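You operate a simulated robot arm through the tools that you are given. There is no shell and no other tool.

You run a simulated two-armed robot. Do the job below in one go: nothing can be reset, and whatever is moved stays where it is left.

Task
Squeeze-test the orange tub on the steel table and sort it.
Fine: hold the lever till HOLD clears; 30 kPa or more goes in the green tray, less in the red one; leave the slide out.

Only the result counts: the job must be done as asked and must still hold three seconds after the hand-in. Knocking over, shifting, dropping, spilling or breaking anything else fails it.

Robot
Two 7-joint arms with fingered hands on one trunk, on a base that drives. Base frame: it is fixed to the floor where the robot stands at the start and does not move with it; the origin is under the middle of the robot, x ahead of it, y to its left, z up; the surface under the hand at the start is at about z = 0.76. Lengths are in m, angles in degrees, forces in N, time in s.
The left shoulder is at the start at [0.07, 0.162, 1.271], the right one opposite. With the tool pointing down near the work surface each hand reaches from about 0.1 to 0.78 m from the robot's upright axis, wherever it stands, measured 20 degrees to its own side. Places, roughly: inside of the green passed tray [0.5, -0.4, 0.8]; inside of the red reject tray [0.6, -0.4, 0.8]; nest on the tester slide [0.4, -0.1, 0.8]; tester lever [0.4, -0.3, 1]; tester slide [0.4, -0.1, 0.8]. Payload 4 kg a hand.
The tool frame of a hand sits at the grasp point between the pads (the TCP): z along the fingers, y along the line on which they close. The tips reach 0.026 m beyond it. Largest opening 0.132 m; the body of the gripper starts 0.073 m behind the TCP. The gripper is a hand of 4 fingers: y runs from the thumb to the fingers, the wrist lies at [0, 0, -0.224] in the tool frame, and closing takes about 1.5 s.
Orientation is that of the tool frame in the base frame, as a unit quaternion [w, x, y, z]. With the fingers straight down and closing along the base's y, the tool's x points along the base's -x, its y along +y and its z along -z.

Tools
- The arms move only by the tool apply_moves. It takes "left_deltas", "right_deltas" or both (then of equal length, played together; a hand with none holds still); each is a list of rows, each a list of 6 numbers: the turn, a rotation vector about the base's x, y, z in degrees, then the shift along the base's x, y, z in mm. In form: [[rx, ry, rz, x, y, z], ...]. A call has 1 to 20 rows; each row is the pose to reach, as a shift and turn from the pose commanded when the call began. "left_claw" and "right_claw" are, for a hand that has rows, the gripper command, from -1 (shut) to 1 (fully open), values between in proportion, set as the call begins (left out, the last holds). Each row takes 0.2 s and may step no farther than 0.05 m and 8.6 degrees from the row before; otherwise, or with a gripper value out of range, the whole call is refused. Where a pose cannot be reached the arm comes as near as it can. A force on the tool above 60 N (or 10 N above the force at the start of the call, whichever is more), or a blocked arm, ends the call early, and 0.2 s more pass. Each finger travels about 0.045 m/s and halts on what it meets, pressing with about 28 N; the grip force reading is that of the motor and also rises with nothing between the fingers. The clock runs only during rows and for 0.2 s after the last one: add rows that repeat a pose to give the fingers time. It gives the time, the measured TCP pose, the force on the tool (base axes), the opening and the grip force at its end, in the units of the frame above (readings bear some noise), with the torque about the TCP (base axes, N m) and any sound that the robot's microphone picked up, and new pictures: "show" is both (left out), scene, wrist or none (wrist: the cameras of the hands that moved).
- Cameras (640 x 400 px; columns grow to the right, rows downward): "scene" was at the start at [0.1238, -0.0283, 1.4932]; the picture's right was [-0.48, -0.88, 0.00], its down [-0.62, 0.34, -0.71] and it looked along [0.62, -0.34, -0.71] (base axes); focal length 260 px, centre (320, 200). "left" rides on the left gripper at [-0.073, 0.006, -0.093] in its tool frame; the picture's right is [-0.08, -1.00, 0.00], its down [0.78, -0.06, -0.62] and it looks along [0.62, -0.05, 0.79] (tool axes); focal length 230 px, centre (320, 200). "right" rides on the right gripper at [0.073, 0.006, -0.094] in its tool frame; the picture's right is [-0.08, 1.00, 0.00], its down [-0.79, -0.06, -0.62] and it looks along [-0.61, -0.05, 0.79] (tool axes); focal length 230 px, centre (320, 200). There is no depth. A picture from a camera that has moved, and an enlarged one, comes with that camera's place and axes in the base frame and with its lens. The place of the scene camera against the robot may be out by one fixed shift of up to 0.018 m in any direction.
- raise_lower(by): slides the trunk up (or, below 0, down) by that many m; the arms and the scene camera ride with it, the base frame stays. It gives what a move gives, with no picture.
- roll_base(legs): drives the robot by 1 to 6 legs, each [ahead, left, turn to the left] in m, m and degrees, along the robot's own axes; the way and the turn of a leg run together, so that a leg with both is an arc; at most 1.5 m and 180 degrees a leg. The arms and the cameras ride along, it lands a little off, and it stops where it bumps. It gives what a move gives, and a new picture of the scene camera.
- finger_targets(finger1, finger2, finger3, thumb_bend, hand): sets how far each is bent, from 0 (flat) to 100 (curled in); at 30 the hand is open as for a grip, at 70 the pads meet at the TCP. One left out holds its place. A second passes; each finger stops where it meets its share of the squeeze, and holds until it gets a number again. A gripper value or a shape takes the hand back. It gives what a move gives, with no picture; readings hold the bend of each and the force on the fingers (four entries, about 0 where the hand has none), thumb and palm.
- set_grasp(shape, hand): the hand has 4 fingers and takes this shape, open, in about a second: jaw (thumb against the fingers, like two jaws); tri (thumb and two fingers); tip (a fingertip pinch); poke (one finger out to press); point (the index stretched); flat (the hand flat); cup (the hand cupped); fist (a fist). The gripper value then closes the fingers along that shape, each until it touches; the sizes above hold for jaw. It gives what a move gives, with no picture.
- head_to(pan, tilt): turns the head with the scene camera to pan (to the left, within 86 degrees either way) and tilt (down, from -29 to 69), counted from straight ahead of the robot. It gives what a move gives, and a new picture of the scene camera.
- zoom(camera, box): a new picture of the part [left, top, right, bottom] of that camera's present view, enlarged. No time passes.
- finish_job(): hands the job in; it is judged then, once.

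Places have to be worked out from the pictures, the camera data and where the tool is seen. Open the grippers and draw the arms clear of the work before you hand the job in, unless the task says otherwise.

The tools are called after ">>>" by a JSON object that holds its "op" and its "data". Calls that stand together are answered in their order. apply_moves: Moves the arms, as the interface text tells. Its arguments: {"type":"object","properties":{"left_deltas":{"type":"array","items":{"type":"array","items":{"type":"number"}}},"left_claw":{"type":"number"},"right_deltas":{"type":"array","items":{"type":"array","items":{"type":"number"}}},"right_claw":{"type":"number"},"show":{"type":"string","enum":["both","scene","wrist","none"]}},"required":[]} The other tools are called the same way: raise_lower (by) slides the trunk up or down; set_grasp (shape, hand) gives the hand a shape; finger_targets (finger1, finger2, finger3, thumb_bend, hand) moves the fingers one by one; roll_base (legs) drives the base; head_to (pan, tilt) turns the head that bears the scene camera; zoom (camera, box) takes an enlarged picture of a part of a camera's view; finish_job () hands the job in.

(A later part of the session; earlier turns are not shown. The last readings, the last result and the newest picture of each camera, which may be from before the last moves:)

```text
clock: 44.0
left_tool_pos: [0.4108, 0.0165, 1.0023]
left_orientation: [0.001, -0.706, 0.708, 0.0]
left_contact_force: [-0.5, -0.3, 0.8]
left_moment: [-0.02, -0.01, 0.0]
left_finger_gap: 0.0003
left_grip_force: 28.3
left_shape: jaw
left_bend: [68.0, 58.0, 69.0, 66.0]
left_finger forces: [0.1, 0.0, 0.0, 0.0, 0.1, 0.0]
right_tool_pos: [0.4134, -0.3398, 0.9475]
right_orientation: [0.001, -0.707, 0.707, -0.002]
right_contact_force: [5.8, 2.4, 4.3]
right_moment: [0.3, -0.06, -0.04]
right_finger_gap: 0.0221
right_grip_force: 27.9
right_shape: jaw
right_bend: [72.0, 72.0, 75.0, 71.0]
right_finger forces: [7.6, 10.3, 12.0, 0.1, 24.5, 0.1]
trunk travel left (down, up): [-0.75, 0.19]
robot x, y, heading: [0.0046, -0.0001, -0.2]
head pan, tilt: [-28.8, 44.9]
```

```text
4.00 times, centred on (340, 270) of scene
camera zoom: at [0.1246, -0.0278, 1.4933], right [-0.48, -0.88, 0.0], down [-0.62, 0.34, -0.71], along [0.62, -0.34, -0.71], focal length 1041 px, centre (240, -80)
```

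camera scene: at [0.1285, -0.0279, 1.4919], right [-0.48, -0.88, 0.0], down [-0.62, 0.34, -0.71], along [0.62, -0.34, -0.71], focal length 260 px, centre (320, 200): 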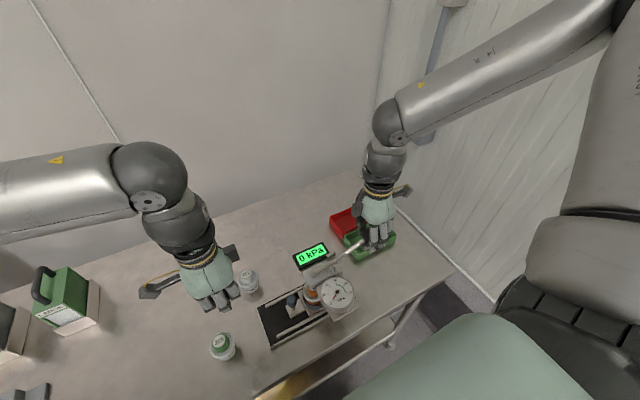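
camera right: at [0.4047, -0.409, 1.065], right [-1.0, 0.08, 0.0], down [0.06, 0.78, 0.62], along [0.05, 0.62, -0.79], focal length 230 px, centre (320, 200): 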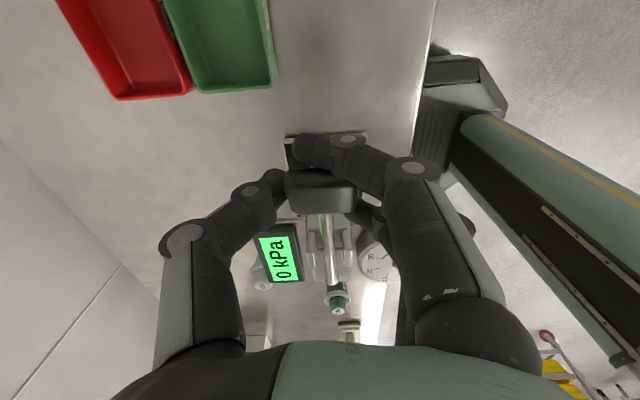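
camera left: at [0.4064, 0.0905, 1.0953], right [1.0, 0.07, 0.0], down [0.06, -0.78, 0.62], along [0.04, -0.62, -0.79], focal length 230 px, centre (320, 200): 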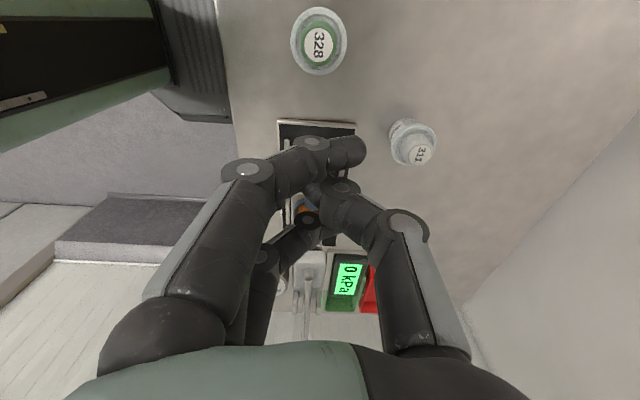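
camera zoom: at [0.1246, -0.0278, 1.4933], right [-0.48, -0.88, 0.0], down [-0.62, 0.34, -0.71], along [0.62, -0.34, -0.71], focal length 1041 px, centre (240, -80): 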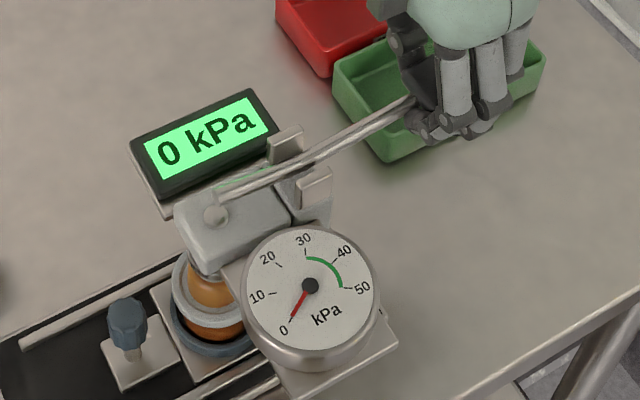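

The plunger has now visibly come down towards the dome, so downward is right. I'll continue down along the arc.

>>> {"op": "apply_moves", "data": {"right_deltas": [[0, 0, 0, 0, 0.5, -5], [0, 0, 0, 0, 0.7, -10], [0, 0, 0, 0, 1.2, -14]], "show": "scene"}}

>>> {"op": "zoom", "data": {"camera": "scene", "box": [290, 220, 390, 320]}}

```text
clock: 44.8
left_tool_pos: [0.4122, 0.0146, 1.0026]
left_orientation: [0.0, -0.706, 0.709, 0.001]
left_contact_force: [-0.2, 0.0, 0.2]
left_moment: [0.01, -0.01, 0.0]
left_finger_gap: 0.0
left_grip_force: 27.7
left_shape: jaw
left_bend: [68.0, 58.0, 69.0, 66.0]
left_finger forces: [0.0, 0.0, 0.0, 0.1, 0.1, 0.1]
right_tool_pos: [0.4126, -0.3407, 0.9326]
right_orientation: [-0.001, -0.706, 0.708, -0.001]
right_contact_force: [8.5, -11.7, 1.9]
right_moment: [0.14, -0.09, 0.19]
right_finger_gap: 0.0214
right_grip_force: 28.1
right_shape: jaw
right_bend: [72.0, 73.0, 75.0, 72.0]
right_finger forces: [18.7, 8.5, 7.7, 0.0, 21.3, 0.1]
trunk travel left (down, up): [-0.75, 0.19]
robot x, y, heading: [0.0002, 0.0015, 0.0]
head pan, tilt: [-28.8, 44.9]
camera scene: at [0.1253, -0.0304, 1.493], right [-0.48, -0.88, 0.0], down [-0.62, 0.34, -0.71], along [0.62, -0.34, -0.71], focal length 260 px, centre (320, 200)
```

scene: 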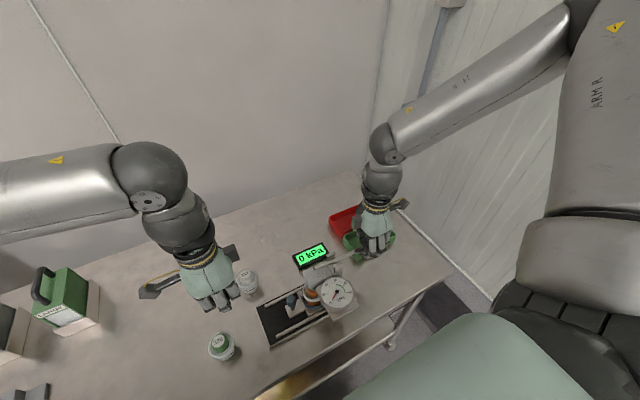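

```text
4.00 times, centred on (340, 270) of scene
camera zoom: at [0.1253, -0.0304, 1.493], right [-0.48, -0.88, 0.0], down [-0.62, 0.34, -0.71], along [0.62, -0.34, -0.71], focal length 1041 px, centre (240, -80)
```

zoom: 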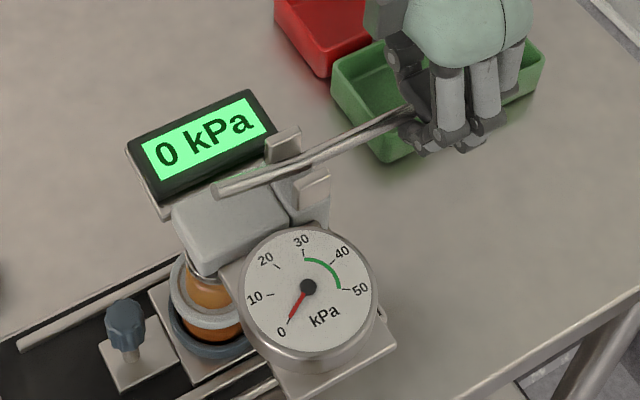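

The plunger pin has gone down into the head, so the plunger is descending onto the dome. The handle pulls the hand a little towards -y; I'll follow it and go lower in small steps.

>>> {"op": "apply_moves", "data": {"right_deltas": [[0, 0, 0, 0.5, -2.5, -2], [0, 0, 0, 0.5, -3, -6], [0, 0, 0, 0.5, -3, -10]], "show": "scene"}}

>>> {"op": "zoom", "data": {"camera": "scene", "box": [290, 220, 390, 320]}}

```text
clock: 45.6
left_tool_pos: [0.4111, 0.0159, 1.0023]
left_orientation: [0.001, -0.706, 0.708, 0.0]
left_contact_force: [0.4, -0.5, 0.4]
left_moment: [0.0, 0.01, -0.03]
left_finger_gap: 0.0002
left_grip_force: 28.5
left_shape: jaw
left_bend: [68.0, 58.0, 69.0, 66.0]
left_finger forces: [0.0, 0.1, 0.0, 0.1, 0.0, 0.0]
right_tool_pos: [0.4139, -0.3402, 0.9231]
right_orientation: [0.0, 0.707, -0.707, -0.001]
right_contact_force: [5.9, -1.9, 4.3]
right_moment: [0.36, 0.03, 0.16]
right_finger_gap: 0.0214
right_grip_force: 28.1
right_shape: jaw
right_bend: [72.0, 73.0, 75.0, 73.0]
right_finger forces: [20.5, 8.6, 11.4, 0.0, 20.0, 0.1]
trunk travel left (down, up): [-0.75, 0.19]
robot x, y, heading: [-0.0027, -0.0006, -0.2]
head pan, tilt: [-28.8, 44.9]
camera scene: at [0.1244, -0.028, 1.4932], right [-0.48, -0.88, 0.0], down [-0.62, 0.34, -0.71], along [0.62, -0.34, -0.71], focal length 260 px, centre (320, 200)
```

scene: 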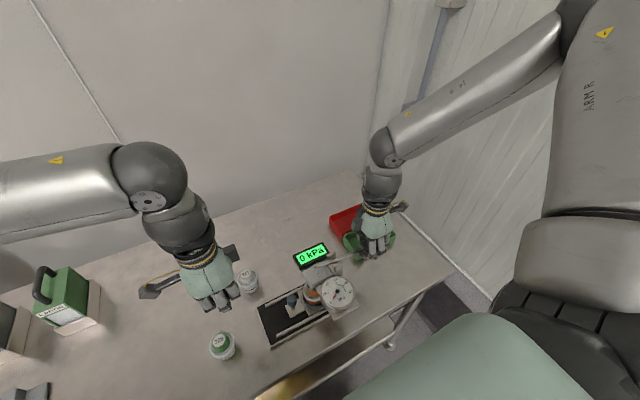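

```text
4.00 times, centred on (340, 270) of scene
camera zoom: at [0.1244, -0.028, 1.4932], right [-0.48, -0.88, 0.0], down [-0.62, 0.34, -0.71], along [0.62, -0.34, -0.71], focal length 1041 px, centre (240, -80)
```

zoom: 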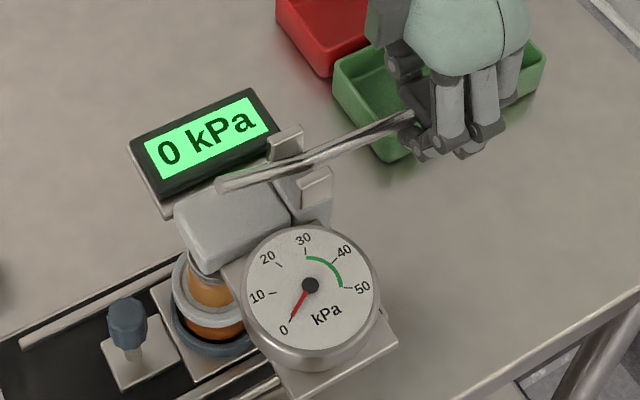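

Still light, with no load reading yet. I'll continue down 10 mm more.

>>> {"op": "apply_moves", "data": {"right_deltas": [[0, 0, 0, 0, 0.5, -4], [0, 0, 0, 0, 1, -8], [0, 0, 0, 0, 1.5, -12]], "show": "scene"}}

>>> {"op": "zoom", "data": {"camera": "scene", "box": [290, 220, 390, 320]}}

```text
clock: 46.4
left_tool_pos: [0.4102, 0.0163, 1.0022]
left_orientation: [0.0, -0.705, 0.709, -0.001]
left_contact_force: [-0.6, -0.7, -0.7]
left_moment: [0.02, 0.03, 0.0]
left_finger_gap: 0.0
left_grip_force: 28.3
left_shape: jaw
left_bend: [68.0, 58.0, 69.0, 66.0]
left_finger forces: [0.0, 0.0, 0.1, 0.1, 0.1, 0.1]
right_tool_pos: [0.4125, -0.3387, 0.9127]
right_orientation: [0.001, -0.707, 0.707, 0.0]
right_contact_force: [4.6, -5.0, 17.1]
right_moment: [0.35, 0.31, 0.15]
right_finger_gap: 0.0212
right_grip_force: 28.4
right_shape: jaw
right_bend: [73.0, 73.0, 76.0, 73.0]
right_finger forces: [29.8, 7.7, 18.2, 0.1, 19.0, 0.0]
trunk travel left (down, up): [-0.75, 0.19]
robot x, y, heading: [-0.0005, 0.0031, 0.0]
head pan, tilt: [-28.8, 44.9]
camera scene: at [0.1232, -0.0281, 1.4935], right [-0.48, -0.88, 0.0], down [-0.62, 0.34, -0.71], along [0.62, -0.34, -0.71], focal length 260 px, centre (320, 200)
```

scene: 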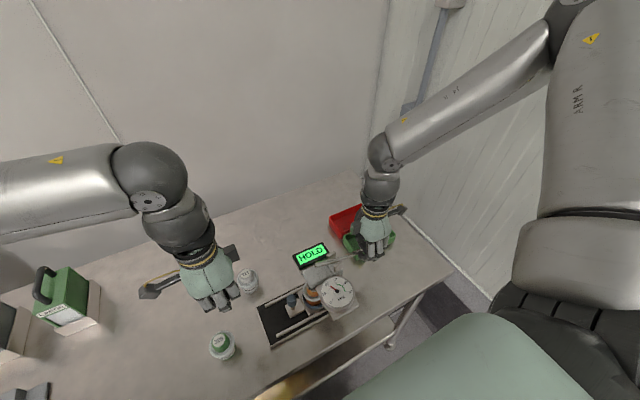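

```text
4.00 times, centred on (340, 270) of scene
camera zoom: at [0.1232, -0.0281, 1.4935], right [-0.48, -0.88, 0.0], down [-0.62, 0.34, -0.71], along [0.62, -0.34, -0.71], focal length 1041 px, centre (240, -80)
```

zoom: 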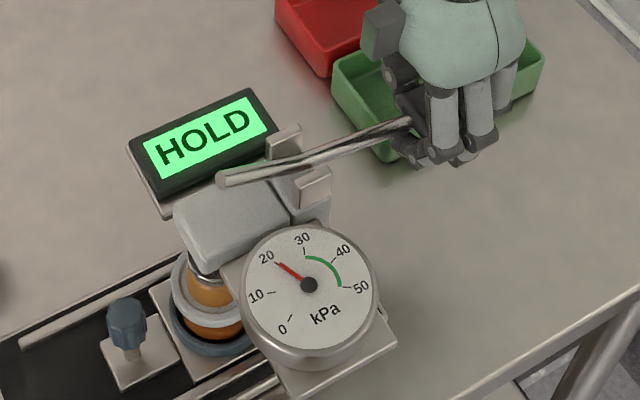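

The display shows HOLD and the gauge reads about 22. I'll hold the lever exactly here and wait.

>>> {"op": "apply_moves", "data": {"right_deltas": [[0, 0, 0, 0, 0, 0], [0, 0, 0, 0, 0, 0], [0, 0, 0, 0, 0, 0], [0, 0, 0, 0, 0, 0], [0, 0, 0, 0, 0, 0]], "show": "scene"}}

>>> {"op": "zoom", "data": {"camera": "scene", "box": [290, 220, 390, 320]}}

```text
clock: 47.6
left_tool_pos: [0.4099, 0.0158, 1.0031]
left_orientation: [0.0, -0.706, 0.708, 0.0]
left_contact_force: [-0.9, 0.7, -0.8]
left_moment: [0.02, 0.01, 0.01]
left_finger_gap: 0.0002
left_grip_force: 28.3
left_shape: jaw
left_bend: [68.0, 58.0, 69.0, 66.0]
left_finger forces: [0.1, 0.0, 0.1, 0.1, 0.0, 0.0]
right_tool_pos: [0.4124, -0.34, 0.9112]
right_orientation: [0.0, 0.707, -0.707, 0.0]
right_contact_force: [6.8, -5.4, 18.0]
right_moment: [0.34, 0.26, 0.17]
right_finger_gap: 0.0212
right_grip_force: 27.7
right_shape: jaw
right_bend: [73.0, 74.0, 76.0, 74.0]
right_finger forces: [30.2, 7.5, 17.7, 0.0, 19.3, 0.1]
trunk travel left (down, up): [-0.75, 0.19]
robot x, y, heading: [0.0018, 0.0015, 0.2]
head pan, tilt: [-28.8, 44.9]
camera scene: at [0.1234, -0.0281, 1.4933], right [-0.48, -0.88, 0.0], down [-0.62, 0.34, -0.71], along [0.62, -0.34, -0.71], focal length 260 px, centre (320, 200)
```

scene: 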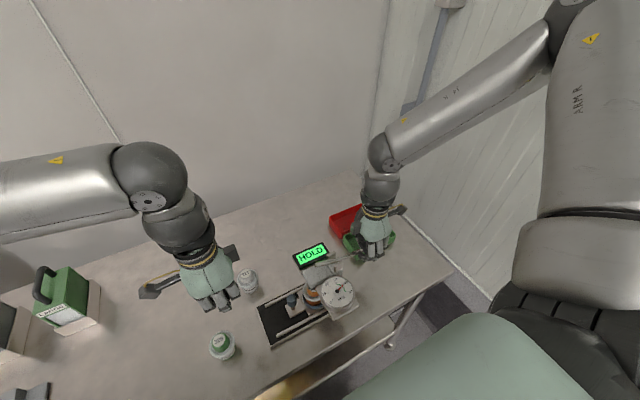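

```text
4.00 times, centred on (340, 270) of scene
camera zoom: at [0.1234, -0.0281, 1.4933], right [-0.48, -0.88, 0.0], down [-0.62, 0.34, -0.71], along [0.62, -0.34, -0.71], focal length 1041 px, centre (240, -80)
```

zoom: 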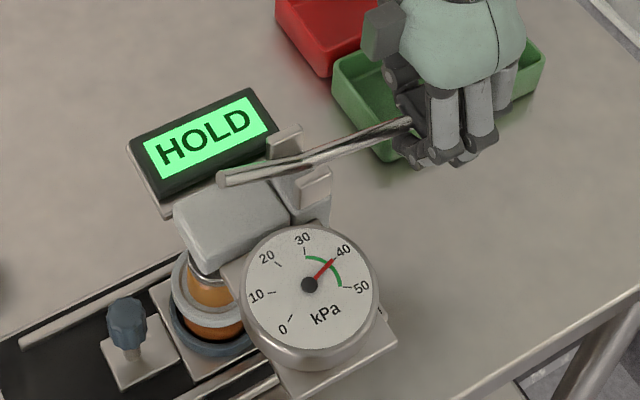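

The gauge has risen to about 39 but the display still says HOLD. I'll keep holding.

>>> {"op": "apply_moves", "data": {"right_deltas": [[0, 0, 0, 0, 0, 0], [0, 0, 0, 0, 0, 0], [0, 0, 0, 0, 0, 0], [0, 0, 0, 0, 0, 0], [0, 0, 0, 0, 0, 0], [0, 0, 0, 0, 0, 0], [0, 0, 0, 0, 0, 0], [0, 0, 0, 0, 0, 0]], "show": "scene"}}

>>> {"op": "zoom", "data": {"camera": "scene", "box": [290, 220, 390, 320]}}

```text
clock: 49.4
left_tool_pos: [0.4097, 0.0167, 1.0032]
left_orientation: [0.0, -0.706, 0.709, 0.0]
left_contact_force: [0.1, -0.1, 0.9]
left_moment: [0.0, 0.01, -0.01]
left_finger_gap: 0.0001
left_grip_force: 27.6
left_shape: jaw
left_bend: [68.0, 58.0, 69.0, 66.0]
left_finger forces: [0.0, 0.1, 0.0, 0.0, 0.0, 0.1]
right_tool_pos: [0.412, -0.3396, 0.9107]
right_orientation: [0.001, -0.707, 0.707, 0.0]
right_contact_force: [8.0, -7.6, 17.7]
right_moment: [0.33, 0.27, 0.2]
right_finger_gap: 0.0215
right_grip_force: 28.5
right_shape: jaw
right_bend: [73.0, 74.0, 76.0, 74.0]
right_finger forces: [30.3, 7.5, 17.6, 0.0, 19.5, 0.1]
trunk travel left (down, up): [-0.75, 0.19]
robot x, y, heading: [0.0015, 0.0003, -0.0]
head pan, tilt: [-28.8, 44.9]
camera scene: at [0.1234, -0.0282, 1.4933], right [-0.48, -0.88, 0.0], down [-0.62, 0.34, -0.71], along [0.62, -0.34, -0.71], focal length 260 px, centre (320, 200)
```

scene: 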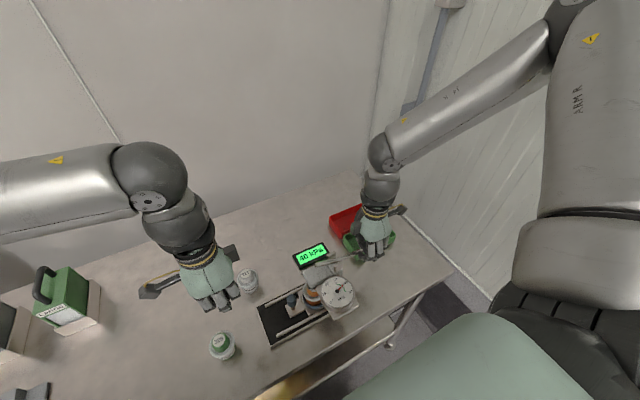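

```text
4.00 times, centred on (340, 270) of scene
camera zoom: at [0.1234, -0.0282, 1.4933], right [-0.48, -0.88, 0.0], down [-0.62, 0.34, -0.71], along [0.62, -0.34, -0.71], focal length 1041 px, centre (240, -80)
```

zoom: 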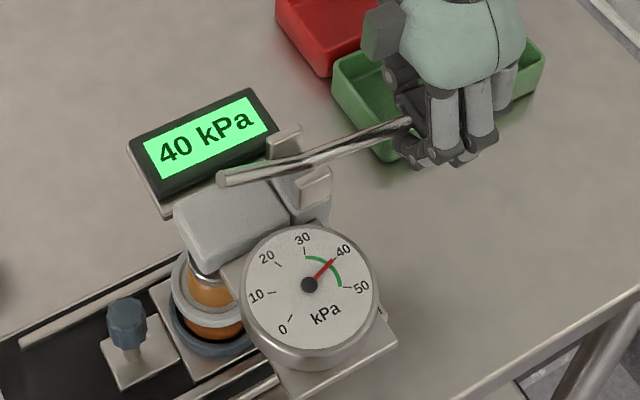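

HOLD has cleared. I'll enlarge the display to be certain of the number.

>>> {"op": "zoom", "data": {"camera": "scene", "box": [295, 238, 360, 303]}}

>>> {"op": "zoom", "data": {"camera": "right", "box": [240, 140, 420, 320]}}

```text
6.15 times, centred on (328, 270) of scene
camera zoom: at [0.1234, -0.0282, 1.4933], right [-0.48, -0.88, 0.0], down [-0.62, 0.34, -0.71], along [0.62, -0.34, -0.71], focal length 1602 px, centre (274, -234)
```

zoom: 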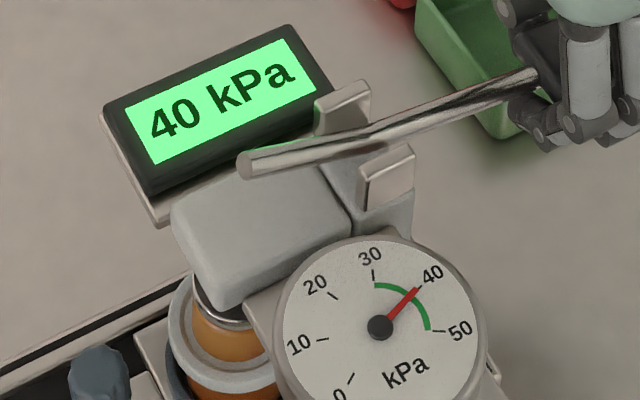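

```text
2.22 times, centred on (330, 230) of right
camera zoom: at [0.4059, -0.4133, 1.0043], right [-1.0, 0.08, 0.0], down [0.06, 0.79, 0.62], along [0.05, 0.61, -0.79], focal length 511 px, centre (298, 133)
```

zoom: 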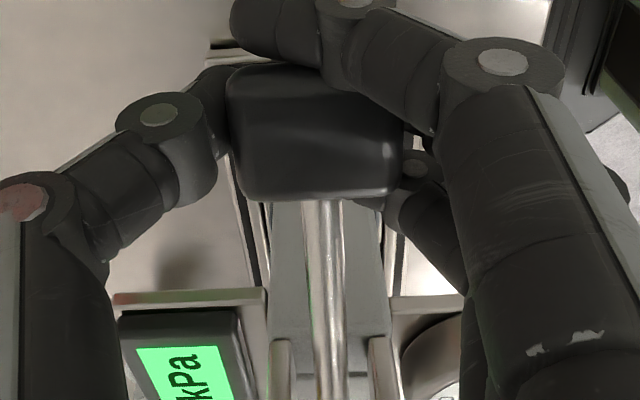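

The result is 40 kPa, with the gauge agreeing, so the tub belongs in the green tray. I'll bring the lever back up along its arc to the rest position.

>>> {"op": "apply_moves", "data": {"right_deltas": [[0, 0, 0, 0, -0.7, 7], [0, 0, 0, 0, -1.2, 15], [0, 0, 0, 0, -1.3, 23], [0, 0, 0, 0, -1.2, 31], [0, 0, 0, -0.5, -0.6, 39], [0, 0, 0, -0.5, 0.5, 47], [0, 0, 0, -1, 2, 54], [0, 0, 0, -1, 2.6, 58]], "show": "scene"}}

>>> {"op": "zoom", "data": {"camera": "scene", "box": [290, 220, 390, 320]}}

```text
clock: 51.2
left_tool_pos: [0.4121, 0.0169, 1.0004]
left_orientation: [-0.002, -0.706, 0.708, 0.002]
left_contact_force: [0.5, 0.2, -0.8]
left_moment: [-0.04, 0.04, 0.01]
left_finger_gap: 0.0
left_grip_force: 28.0
left_shape: jaw
left_bend: [68.0, 58.0, 69.0, 66.0]
left_finger forces: [0.1, 0.1, 0.0, 0.1, 0.0, 0.0]
right_tool_pos: [0.4114, -0.3343, 0.9662]
right_orientation: [0.002, 0.708, -0.707, -0.004]
right_contact_force: [0.1, 21.6, -53.0]
right_moment: [-0.32, -0.7, -0.48]
right_finger_gap: 0.0154
right_grip_force: 27.4
right_shape: jaw
right_bend: [73.0, 73.0, 73.0, 73.0]
right_finger forces: [0.0, 15.5, 28.2, 0.0, 20.6, 0.0]
trunk travel left (down, up): [-0.75, 0.19]
robot x, y, heading: [0.0006, -0.0011, 0.2]
head pan, tilt: [-28.8, 44.9]
camera scene: at [0.1277, -0.0264, 1.4922], right [-0.48, -0.88, 0.0], down [-0.62, 0.34, -0.71], along [0.62, -0.34, -0.71], focal length 260 px, centre (320, 200)
```

scene: 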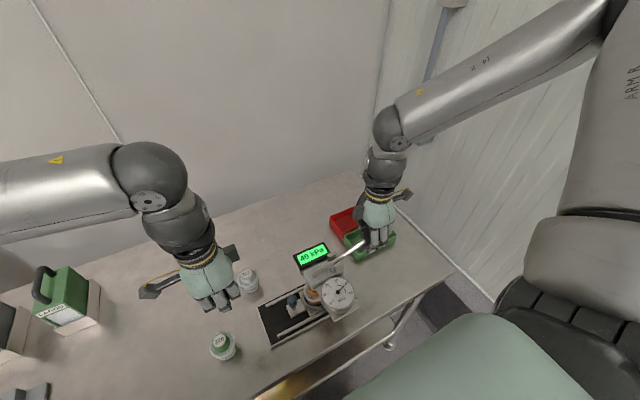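

```text
4.00 times, centred on (340, 270) of scene
camera zoom: at [0.1277, -0.0264, 1.4922], right [-0.48, -0.88, 0.0], down [-0.62, 0.34, -0.71], along [0.62, -0.34, -0.71], focal length 1041 px, centre (240, -80)
```

zoom: 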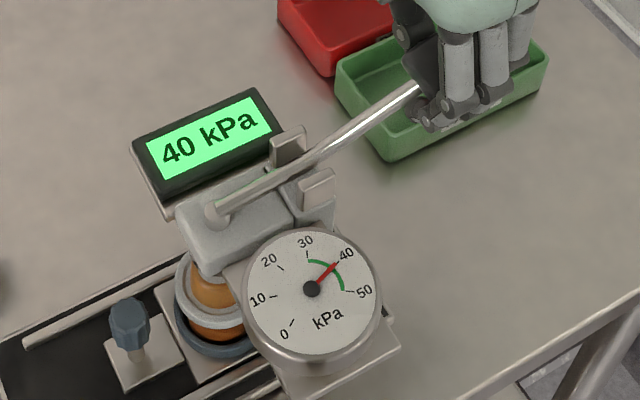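

The lever is back at its upper stop, with the handle having slipped a little in the grip. I'll ease the pull by a few mm and then open the hand.

>>> {"op": "apply_moves", "data": {"right_deltas": [[0, 0, 0, 0, -1.5, -5], [0, 0, 0, 0, -2, -7]], "show": "none"}}

>>> {"op": "apply_moves", "data": {"right_deltas": [[0, 0, 0, 0, 0, 0], [0, 0, 0, 0, 0, 0], [0, 0, 0, 0, 0, 0], [0, 0, 0, 0, 0, 0], [0, 0, 0, 0, 0, 0], [0, 0, 0, 0, 0, 0]], "right_claw": 0.6, "show": "both"}}

>>> {"op": "zoom", "data": {"camera": "scene", "box": [290, 200, 410, 320]}}

```text
clock: 51.8
left_tool_pos: [0.4125, 0.0165, 1.0016]
left_orientation: [-0.001, -0.706, 0.708, 0.001]
left_contact_force: [0.6, -1.1, 0.6]
left_moment: [-0.01, 0.0, -0.02]
left_finger_gap: 0.0
left_grip_force: 28.0
left_shape: jaw
left_bend: [68.0, 58.0, 69.0, 66.0]
left_finger forces: [0.1, 0.0, 0.1, 0.0, 0.0, 0.0]
right_tool_pos: [0.4141, -0.3393, 0.9605]
right_orientation: [0.001, 0.707, -0.707, -0.001]
right_contact_force: [-0.1, 17.3, -45.3]
right_moment: [-0.21, -0.48, -0.37]
right_finger_gap: 0.0154
right_grip_force: 27.8
right_shape: jaw
right_bend: [73.0, 73.0, 73.0, 73.0]
right_finger forces: [0.1, 15.2, 23.1, 0.1, 19.9, 0.0]
trunk travel left (down, up): [-0.75, 0.19]
robot x, y, heading: [-0.0039, 0.0015, 0.2]
head pan, tilt: [-28.8, 44.9]
```

```text
clock: 53.2
left_tool_pos: [0.4104, 0.0166, 1.0026]
left_orientation: [0.0, -0.706, 0.708, 0.0]
left_contact_force: [-0.3, -0.4, -0.4]
left_moment: [0.02, 0.02, -0.01]
left_finger_gap: 0.0001
left_grip_force: 28.0
left_shape: jaw
left_bend: [68.0, 58.0, 69.0, 66.0]
left_finger forces: [0.1, 0.1, 0.0, 0.1, 0.2, 0.0]
right_tool_pos: [0.4109, -0.3388, 0.9621]
right_orientation: [0.0, 0.707, -0.707, 0.0]
right_contact_force: [0.9, -0.2, 0.3]
right_moment: [-0.01, 0.01, -0.02]
right_finger_gap: 0.1054
right_grip_force: 0.0
right_shape: jaw
right_bend: [59.0, 59.0, 59.0, 55.0]
right_finger forces: [0.1, 0.0, 0.0, 0.1, 0.1, 0.0]
trunk travel left (down, up): [-0.75, 0.19]
robot x, y, heading: [-0.0007, 0.0019, -0.3]
head pan, tilt: [-28.8, 44.9]
camera scene: at [0.124, -0.0281, 1.4932], right [-0.48, -0.88, 0.0], down [-0.62, 0.34, -0.71], along [0.62, -0.34, -0.71], focal length 260 px, centre (320, 200)
camera right: at [0.4045, -0.4129, 1.0547], right [-1.0, 0.08, 0.0], down [0.06, 0.78, 0.62], along [0.05, 0.61, -0.79], focal length 230 px, centre (320, 200)
```

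scene: 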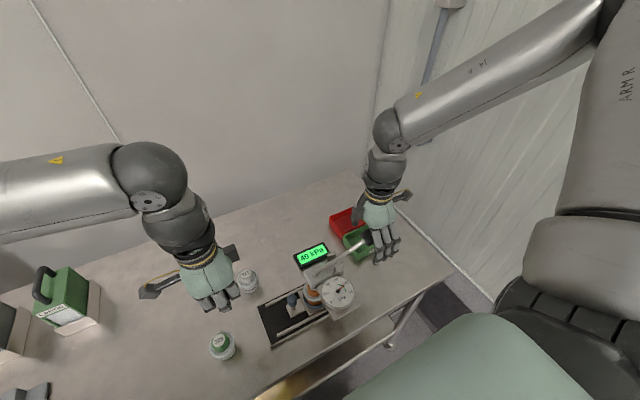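
right: 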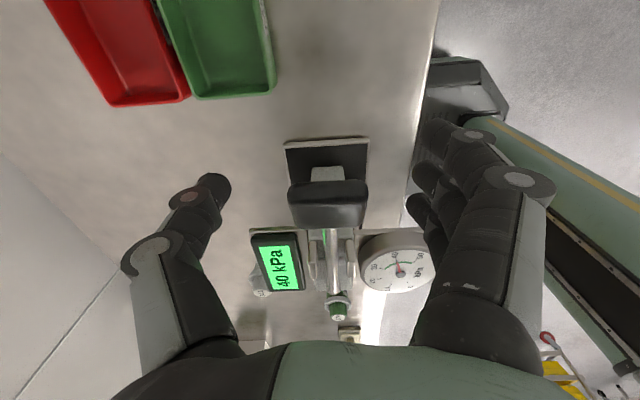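

```text
3.33 times, centred on (350, 260) of scene
camera zoom: at [0.124, -0.0281, 1.4932], right [-0.48, -0.88, 0.0], down [-0.62, 0.34, -0.71], along [0.62, -0.34, -0.71], focal length 868 px, centre (220, 0)
```

zoom: 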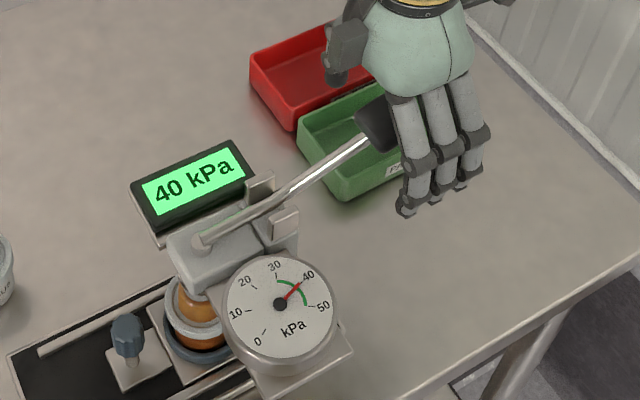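

The lever is back at rest, with the tub still level. Now I'll lift the right hand off and back, and meanwhile open the left hand a little and tilt it 25° away from the press head, ready to take the knob.

>>> {"op": "apply_moves", "data": {"right_deltas": [[0, 0, 0, 0, 0, 35], [0, 0, 0, 0, 0, 75], [0, 0, 0, 0, 0, 115], [0, 0, 0, 10, -20, 145], [0, 0, 0, 25, -50, 150], [0, 0, 0, 38, -82, 150]], "left_deltas": [[-4.2, 0, 0, 0, -5, 0], [-8.4, 0, 0, 0, -10, 0], [-12.6, 0, 0, 0, -15, -5], [-16.8, 0, 0, 0, -25, -15], [-21, 0, 0, 0, -40, -30], [-25, 0, 0, 0, -55, -45]], "left_claw": 0.05, "show": "both"}}

>>> {"op": "zoom", "data": {"camera": "left", "box": [200, 50, 440, 290]}}

>>> {"op": "zoom", "data": {"camera": "scene", "box": [230, 220, 370, 350]}}

```text
clock: 54.6
left_tool_pos: [0.4113, -0.0383, 0.9568]
left_orientation: [-0.152, -0.689, 0.691, -0.154]
left_contact_force: [-0.2, 0.8, -0.1]
left_moment: [-0.01, 0.02, -0.02]
left_finger_gap: 0.0687
left_grip_force: 0.0
left_shape: jaw
left_bend: [72.0, 72.0, 72.0, 70.0]
left_finger forces: [0.0, 0.0, 0.0, 0.1, 0.1, 0.0]
right_tool_pos: [0.4493, -0.4218, 1.1136]
right_orientation: [0.0, 0.707, -0.707, 0.0]
right_contact_force: [0.2, 0.7, 0.8]
right_moment: [-0.02, -0.04, -0.02]
right_finger_gap: 0.1054
right_grip_force: 0.1
right_shape: jaw
right_bend: [59.0, 59.0, 59.0, 55.0]
right_finger forces: [0.0, 0.0, 0.1, 0.0, 0.1, 0.0]
trunk travel left (down, up): [-0.75, 0.19]
robot x, y, heading: [0.003, -0.004, 0.0]
head pan, tilt: [-28.8, 44.9]
camera scene: at [0.1244, -0.0289, 1.4932], right [-0.48, -0.88, 0.0], down [-0.62, 0.34, -0.71], along [0.62, -0.34, -0.71], focal length 260 px, centre (320, 200)
camera right: at [0.4422, -0.4958, 1.2056], right [-1.0, 0.08, 0.0], down [0.06, 0.78, 0.62], along [0.05, 0.62, -0.79], focal length 230 px, centre (320, 200)
camera left: at [0.407, 0.0678, 1.0107], right [1.0, 0.07, -0.03], down [0.06, -0.45, 0.89], along [0.05, -0.89, -0.45], focal length 230 px, centre (320, 200)
```

scene: 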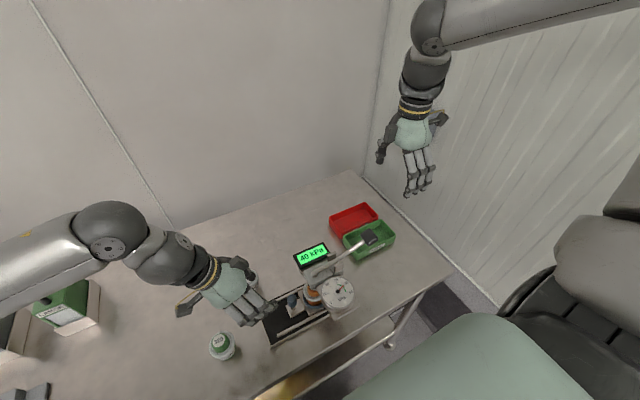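
right: 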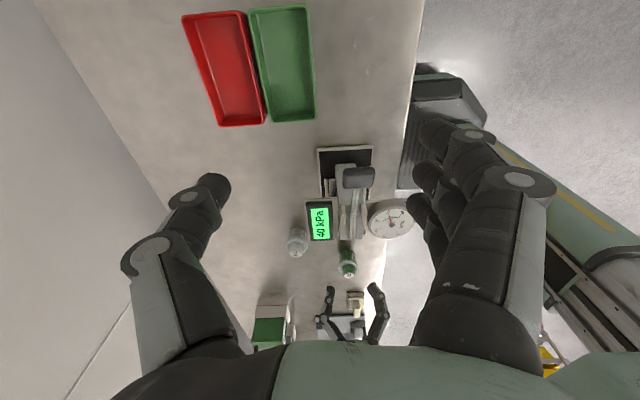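
left: 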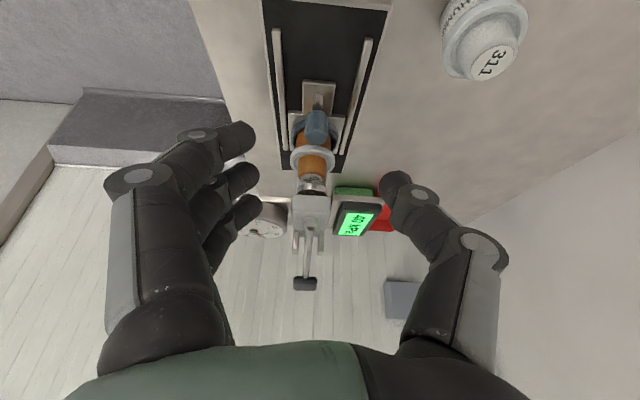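

```text
1.67 times, centred on (320, 170) of left
camera zoom: at [0.407, 0.0678, 1.0107], right [1.0, 0.07, -0.03], down [0.06, -0.45, 0.89], along [0.05, -0.89, -0.45], focal length 384 px, centre (320, 250)
```

zoom: 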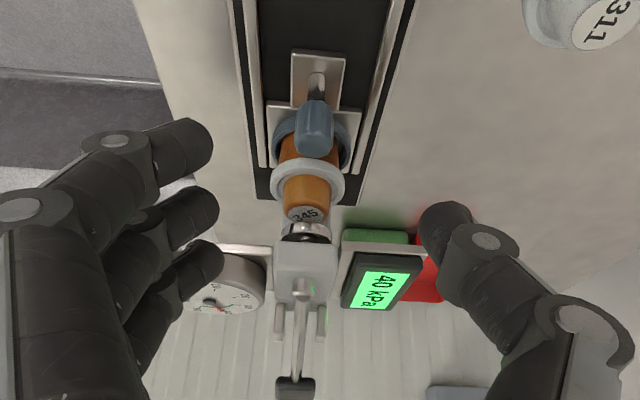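

```text
3.08 times, centred on (300, 285) of scene
camera zoom: at [0.1244, -0.0289, 1.4932], right [-0.48, -0.88, 0.0], down [-0.62, 0.34, -0.71], along [0.62, -0.34, -0.71], focal length 801 px, centre (382, -62)
```

zoom: 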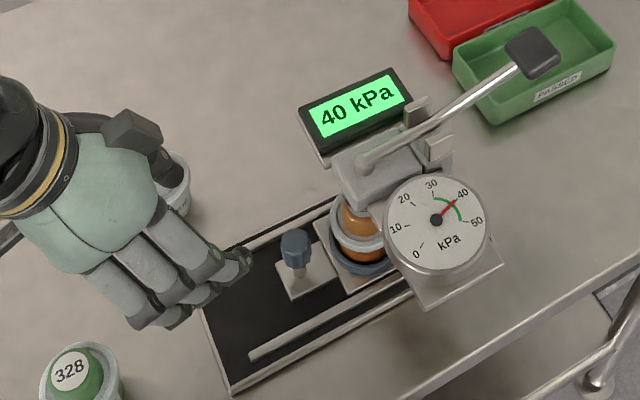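

The picture shows the knob at about y ≈ -0.11 and the tub at y ≈ -0.18. I'll come down beside the knob with the fingers straddling it and check.

>>> {"op": "apply_moves", "data": {"left_deltas": [[0, 0, 0, 0, -10, -25], [0, 0, 0, 0, -22, -55], [0, 0, 0, 0, -34, -82], [0, 0, 0, 0, -34, -82]], "show": "both"}}

>>> {"op": "zoom", "data": {"camera": "left", "box": [200, 50, 440, 290]}}

>>> {"op": "zoom", "data": {"camera": "scene", "box": [230, 220, 370, 350]}}

```text
clock: 55.6
left_tool_pos: [0.41, -0.0709, 0.8736]
left_orientation: [-0.152, -0.689, 0.692, -0.153]
left_contact_force: [0.2, -0.4, -0.9]
left_moment: [0.02, 0.01, -0.02]
left_finger_gap: 0.069
left_grip_force: 0.1
left_shape: jaw
left_bend: [72.0, 72.0, 72.0, 70.0]
left_finger forces: [0.2, 0.1, 0.0, 0.0, 0.0, 0.1]
right_tool_pos: [0.4483, -0.4224, 1.1124]
right_orientation: [0.001, 0.707, -0.707, 0.0]
right_contact_force: [0.4, 0.4, 1.1]
right_moment: [-0.01, -0.05, 0.01]
right_finger_gap: 0.1054
right_grip_force: 0.0
right_shape: jaw
right_bend: [59.0, 59.0, 59.0, 55.0]
right_finger forces: [0.0, 0.0, 0.1, 0.1, 0.0, 0.1]
trunk travel left (down, up): [-0.75, 0.19]
robot x, y, heading: [-0.0027, -0.001, 0.1]
head pan, tilt: [-28.8, 44.9]
camera scene: at [0.1238, -0.0282, 1.4932], right [-0.48, -0.88, 0.0], down [-0.62, 0.34, -0.71], along [0.62, -0.34, -0.71], focal length 260 px, centre (320, 200)
camera left: at [0.4059, 0.0352, 0.927], right [1.0, 0.07, -0.03], down [0.06, -0.45, 0.89], along [0.05, -0.89, -0.45], focal length 230 px, centre (320, 200)
```

scene: 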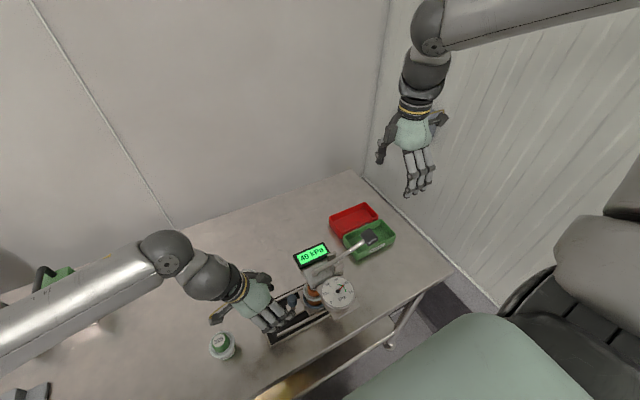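
left: 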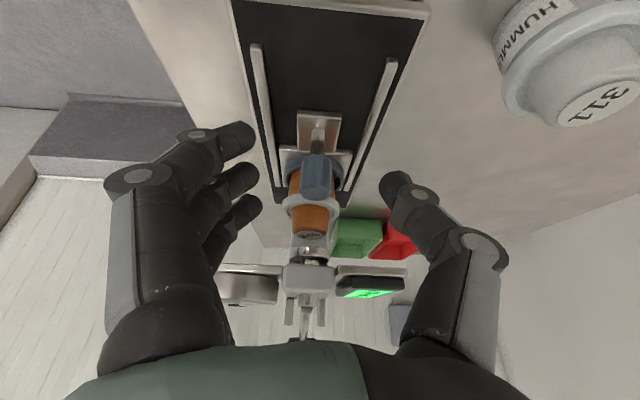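

```text
1.67 times, centred on (320, 170) of left
camera zoom: at [0.4059, 0.0352, 0.927], right [1.0, 0.07, -0.03], down [0.06, -0.45, 0.89], along [0.05, -0.89, -0.45], focal length 384 px, centre (320, 250)
```

zoom: 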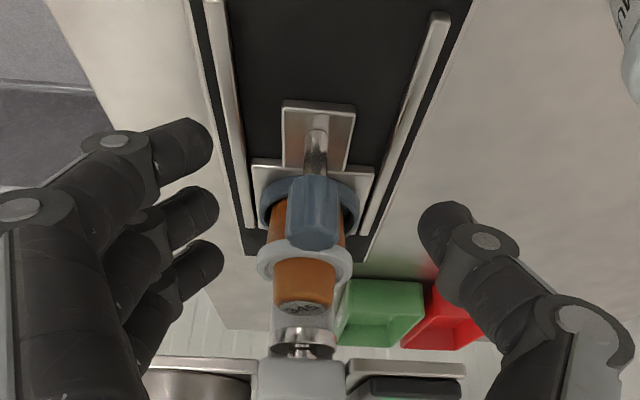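

```text
3.08 times, centred on (300, 285) of scene
camera zoom: at [0.1238, -0.0282, 1.4932], right [-0.48, -0.88, 0.0], down [-0.62, 0.34, -0.71], along [0.62, -0.34, -0.71], focal length 801 px, centre (382, -62)
```

zoom: 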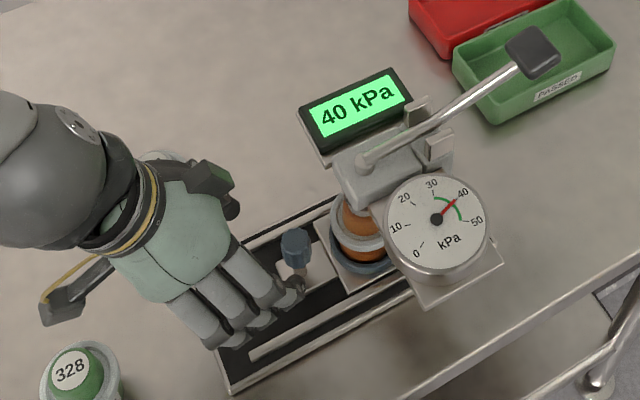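

The knob centre works out at about [0.412, -0.118, 0.835]. I'll lower 22 mm and move in around it at low height.

>>> {"op": "apply_moves", "data": {"left_deltas": [[0, 0, 0, 0, 0, -11], [0, 0, 0, 0, 0, -22], [0, 0, 0, 0, -12, -22], [0, 0, 0, 0, -25, -22], [0, 0, 0, 0, -36, -22]], "show": "both"}}

>>> {"op": "zoom", "data": {"camera": "left", "box": [200, 50, 440, 290]}}

>>> {"op": "zoom", "data": {"camera": "scene", "box": [250, 230, 350, 330]}}

```text
clock: 56.8
left_tool_pos: [0.4124, -0.107, 0.8528]
left_orientation: [-0.154, -0.689, 0.691, -0.153]
left_contact_force: [-0.5, 0.3, 0.6]
left_moment: [0.01, -0.02, -0.01]
left_finger_gap: 0.0692
left_grip_force: 0.0
left_shape: jaw
left_bend: [72.0, 72.0, 72.0, 70.0]
left_finger forces: [0.0, 0.0, 0.0, 0.0, 0.0, 0.0]
right_tool_pos: [0.4488, -0.4203, 1.1121]
right_orientation: [0.0, -0.707, 0.707, 0.0]
right_contact_force: [-0.1, -0.6, -0.2]
right_moment: [0.02, -0.01, -0.03]
right_finger_gap: 0.1052
right_grip_force: 0.0
right_shape: jaw
right_bend: [59.0, 59.0, 59.0, 55.0]
right_finger forces: [0.1, 0.0, 0.1, 0.0, 0.0, 0.0]
trunk travel left (down, up): [-0.75, 0.19]
robot x, y, heading: [0.0012, -0.0016, 0.0]
head pan, tilt: [-28.8, 44.9]
camera scene: at [0.1237, -0.0286, 1.4932], right [-0.48, -0.88, 0.0], down [-0.62, 0.34, -0.71], along [0.62, -0.34, -0.71], focal length 260 px, centre (320, 200)
camera left: at [0.4075, -0.001, 0.9065], right [1.0, 0.07, -0.03], down [0.06, -0.45, 0.89], along [0.05, -0.89, -0.45], focal length 230 px, centre (320, 200)
```

scene: 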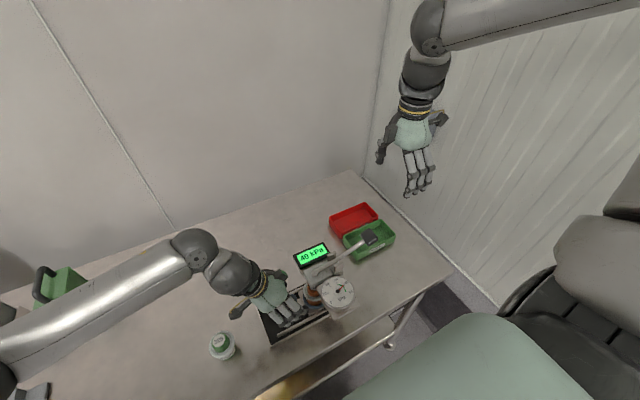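
left: 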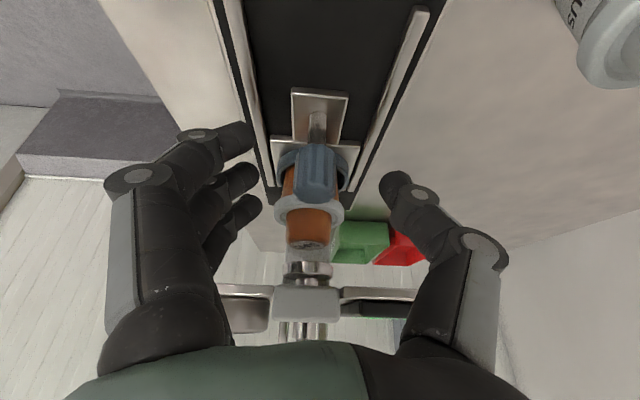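

```text
1.67 times, centred on (320, 170) of left
camera zoom: at [0.4075, -0.001, 0.9065], right [1.0, 0.07, -0.03], down [0.06, -0.45, 0.89], along [0.05, -0.89, -0.45], focal length 384 px, centre (320, 250)
```

zoom: 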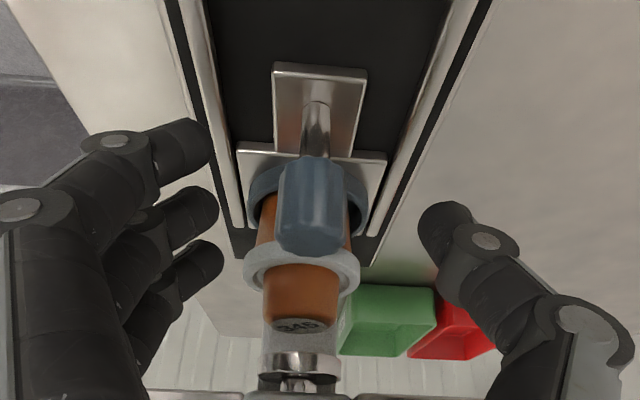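

```text
4.00 times, centred on (300, 280) of scene
camera zoom: at [0.1237, -0.0286, 1.4932], right [-0.48, -0.88, 0.0], down [-0.62, 0.34, -0.71], along [0.62, -0.34, -0.71], focal length 1041 px, centre (400, -120)
```

zoom: 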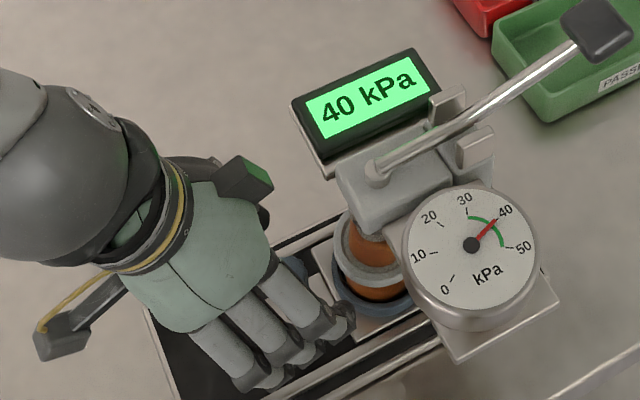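

The knob lies centred between thumb and fingers at the right depth. I'll close on it.

>>> {"op": "apply_moves", "data": {"left_deltas": [[0, 0, 0, 0, -2, 0], [0, 0, 0, 0, -2, 0], [0, 0, 0, 0, -2, 0], [0, 0, 0, 0, -2, 0], [0, 0, 0, 0, -2, 0], [0, 0, 0, 0, -2, 0]], "left_claw": -0.8, "show": "both"}}

>>> {"op": "zoom", "data": {"camera": "left", "box": [200, 50, 440, 290]}}

```text
clock: 58.2
left_tool_pos: [0.4141, -0.1093, 0.8522]
left_orientation: [-0.152, -0.69, 0.691, -0.154]
left_contact_force: [7.3, -1.9, -0.9]
left_moment: [-0.01, 0.01, 0.04]
left_finger_gap: 0.0039
left_grip_force: 27.6
left_shape: jaw
left_bend: [68.0, 72.0, 68.0, 70.0]
left_finger forces: [0.0, 13.8, 0.0, 0.1, 20.7, 0.0]
right_tool_pos: [0.4493, -0.421, 1.1116]
right_orientation: [0.001, 0.707, -0.707, -0.001]
right_contact_force: [-0.5, 0.1, 0.4]
right_moment: [-0.02, 0.0, 0.06]
right_finger_gap: 0.1055
right_grip_force: 0.0
right_shape: jaw
right_bend: [59.0, 59.0, 59.0, 55.0]
right_finger forces: [0.1, 0.0, 0.0, 0.1, 0.0, 0.0]
trunk travel left (down, up): [-0.75, 0.19]
robot x, y, heading: [0.0037, 0.0032, 0.0]
head pan, tilt: [-28.8, 44.9]
camera scene: at [0.1258, -0.0286, 1.493], right [-0.48, -0.88, 0.0], down [-0.62, 0.34, -0.71], along [0.62, -0.34, -0.71], focal length 260 px, centre (320, 200)
camera left: at [0.4093, -0.0029, 0.906], right [1.0, 0.07, -0.03], down [0.06, -0.45, 0.89], along [0.05, -0.89, -0.45], focal length 230 px, centre (320, 200)
```

scene: 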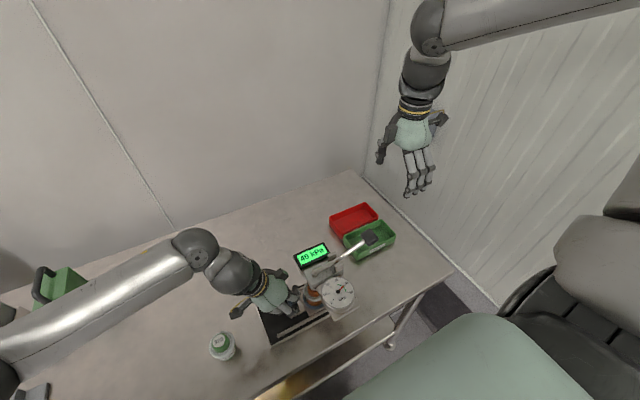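
left: 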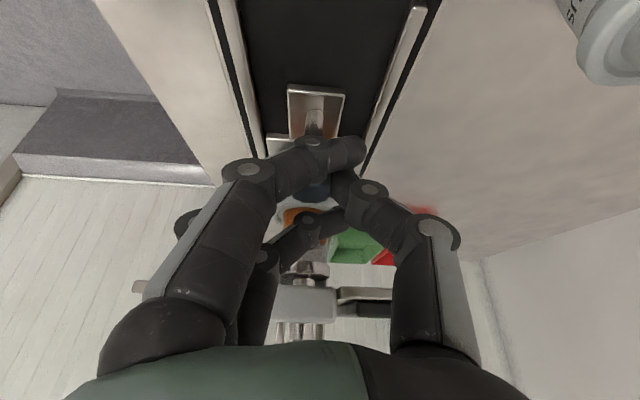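

```text
1.67 times, centred on (320, 170) of left
camera zoom: at [0.4093, -0.0029, 0.906], right [1.0, 0.07, -0.03], down [0.06, -0.45, 0.89], along [0.05, -0.89, -0.45], focal length 384 px, centre (320, 250)
```

zoom: 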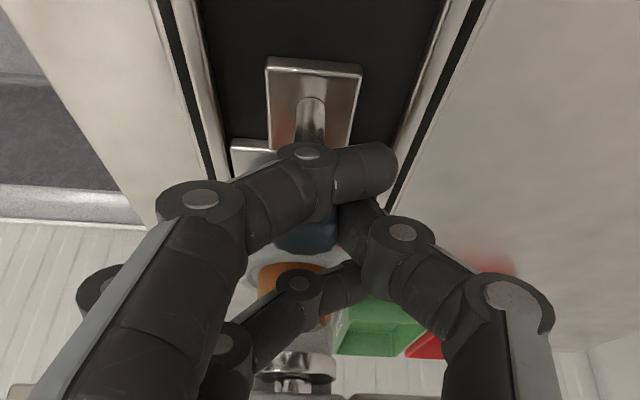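

The knob is held by the middle finger and thumb. I'll pull the slide out towards +y, first 30 mm.

>>> {"op": "apply_moves", "data": {"left_deltas": [[0, 0, 0, 0.5, 6, 0], [0, 0, 0, 0.5, 14, 0], [0, 0, 0, 0.5, 22, 0], [0, 0, 0, 0.5, 30, 0]], "show": "scene"}}

>>> {"op": "zoom", "data": {"camera": "scene", "box": [240, 220, 360, 340]}}

```text
clock: 59.2
left_tool_pos: [0.4148, -0.0776, 0.8525]
left_orientation: [-0.154, -0.689, 0.691, -0.154]
left_contact_force: [14.7, -2.1, -3.4]
left_moment: [-0.01, -0.15, 0.16]
left_finger_gap: 0.0038
left_grip_force: 28.3
left_shape: jaw
left_bend: [68.0, 72.0, 68.0, 70.0]
left_finger forces: [0.0, 11.1, 0.0, 0.0, 25.4, 0.0]
right_tool_pos: [0.4509, -0.4209, 1.1114]
right_orientation: [0.001, 0.708, -0.707, -0.001]
right_contact_force: [0.5, 0.8, -0.2]
right_moment: [-0.01, -0.02, 0.02]
right_finger_gap: 0.1055
right_grip_force: 0.1
right_shape: jaw
right_bend: [59.0, 59.0, 59.0, 55.0]
right_finger forces: [0.0, 0.0, 0.1, 0.0, 0.0, 0.0]
trunk travel left (down, up): [-0.75, 0.19]
robot x, y, heading: [0.0005, 0.0053, 0.2]
head pan, tilt: [-28.8, 44.9]
camera scene: at [0.1267, -0.0281, 1.4929], right [-0.48, -0.88, 0.0], down [-0.62, 0.34, -0.71], along [0.62, -0.34, -0.71], focal length 260 px, centre (320, 200)
```

scene: 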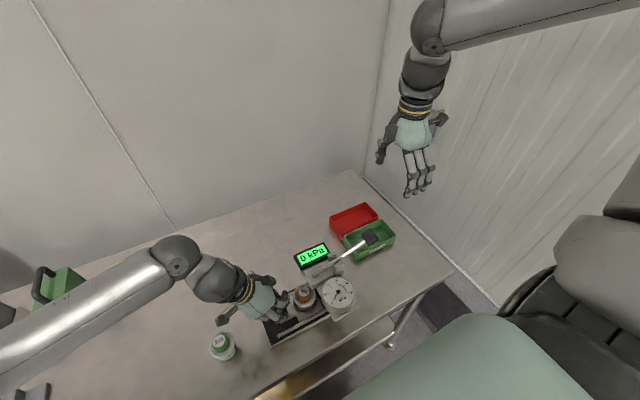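

```text
3.33 times, centred on (300, 280) of scene
camera zoom: at [0.1267, -0.0281, 1.4929], right [-0.48, -0.88, 0.0], down [-0.62, 0.34, -0.71], along [0.62, -0.34, -0.71], focal length 868 px, centre (387, -67)
```

zoom: 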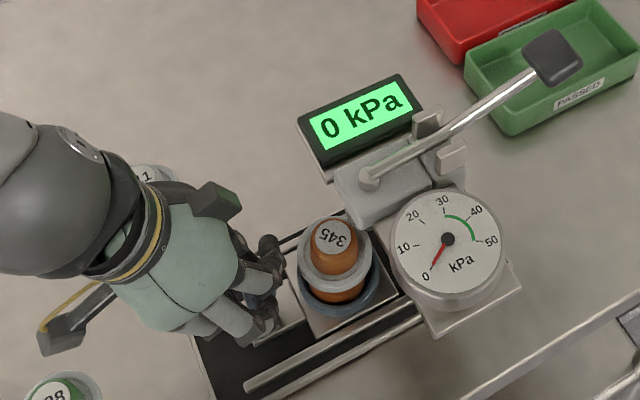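

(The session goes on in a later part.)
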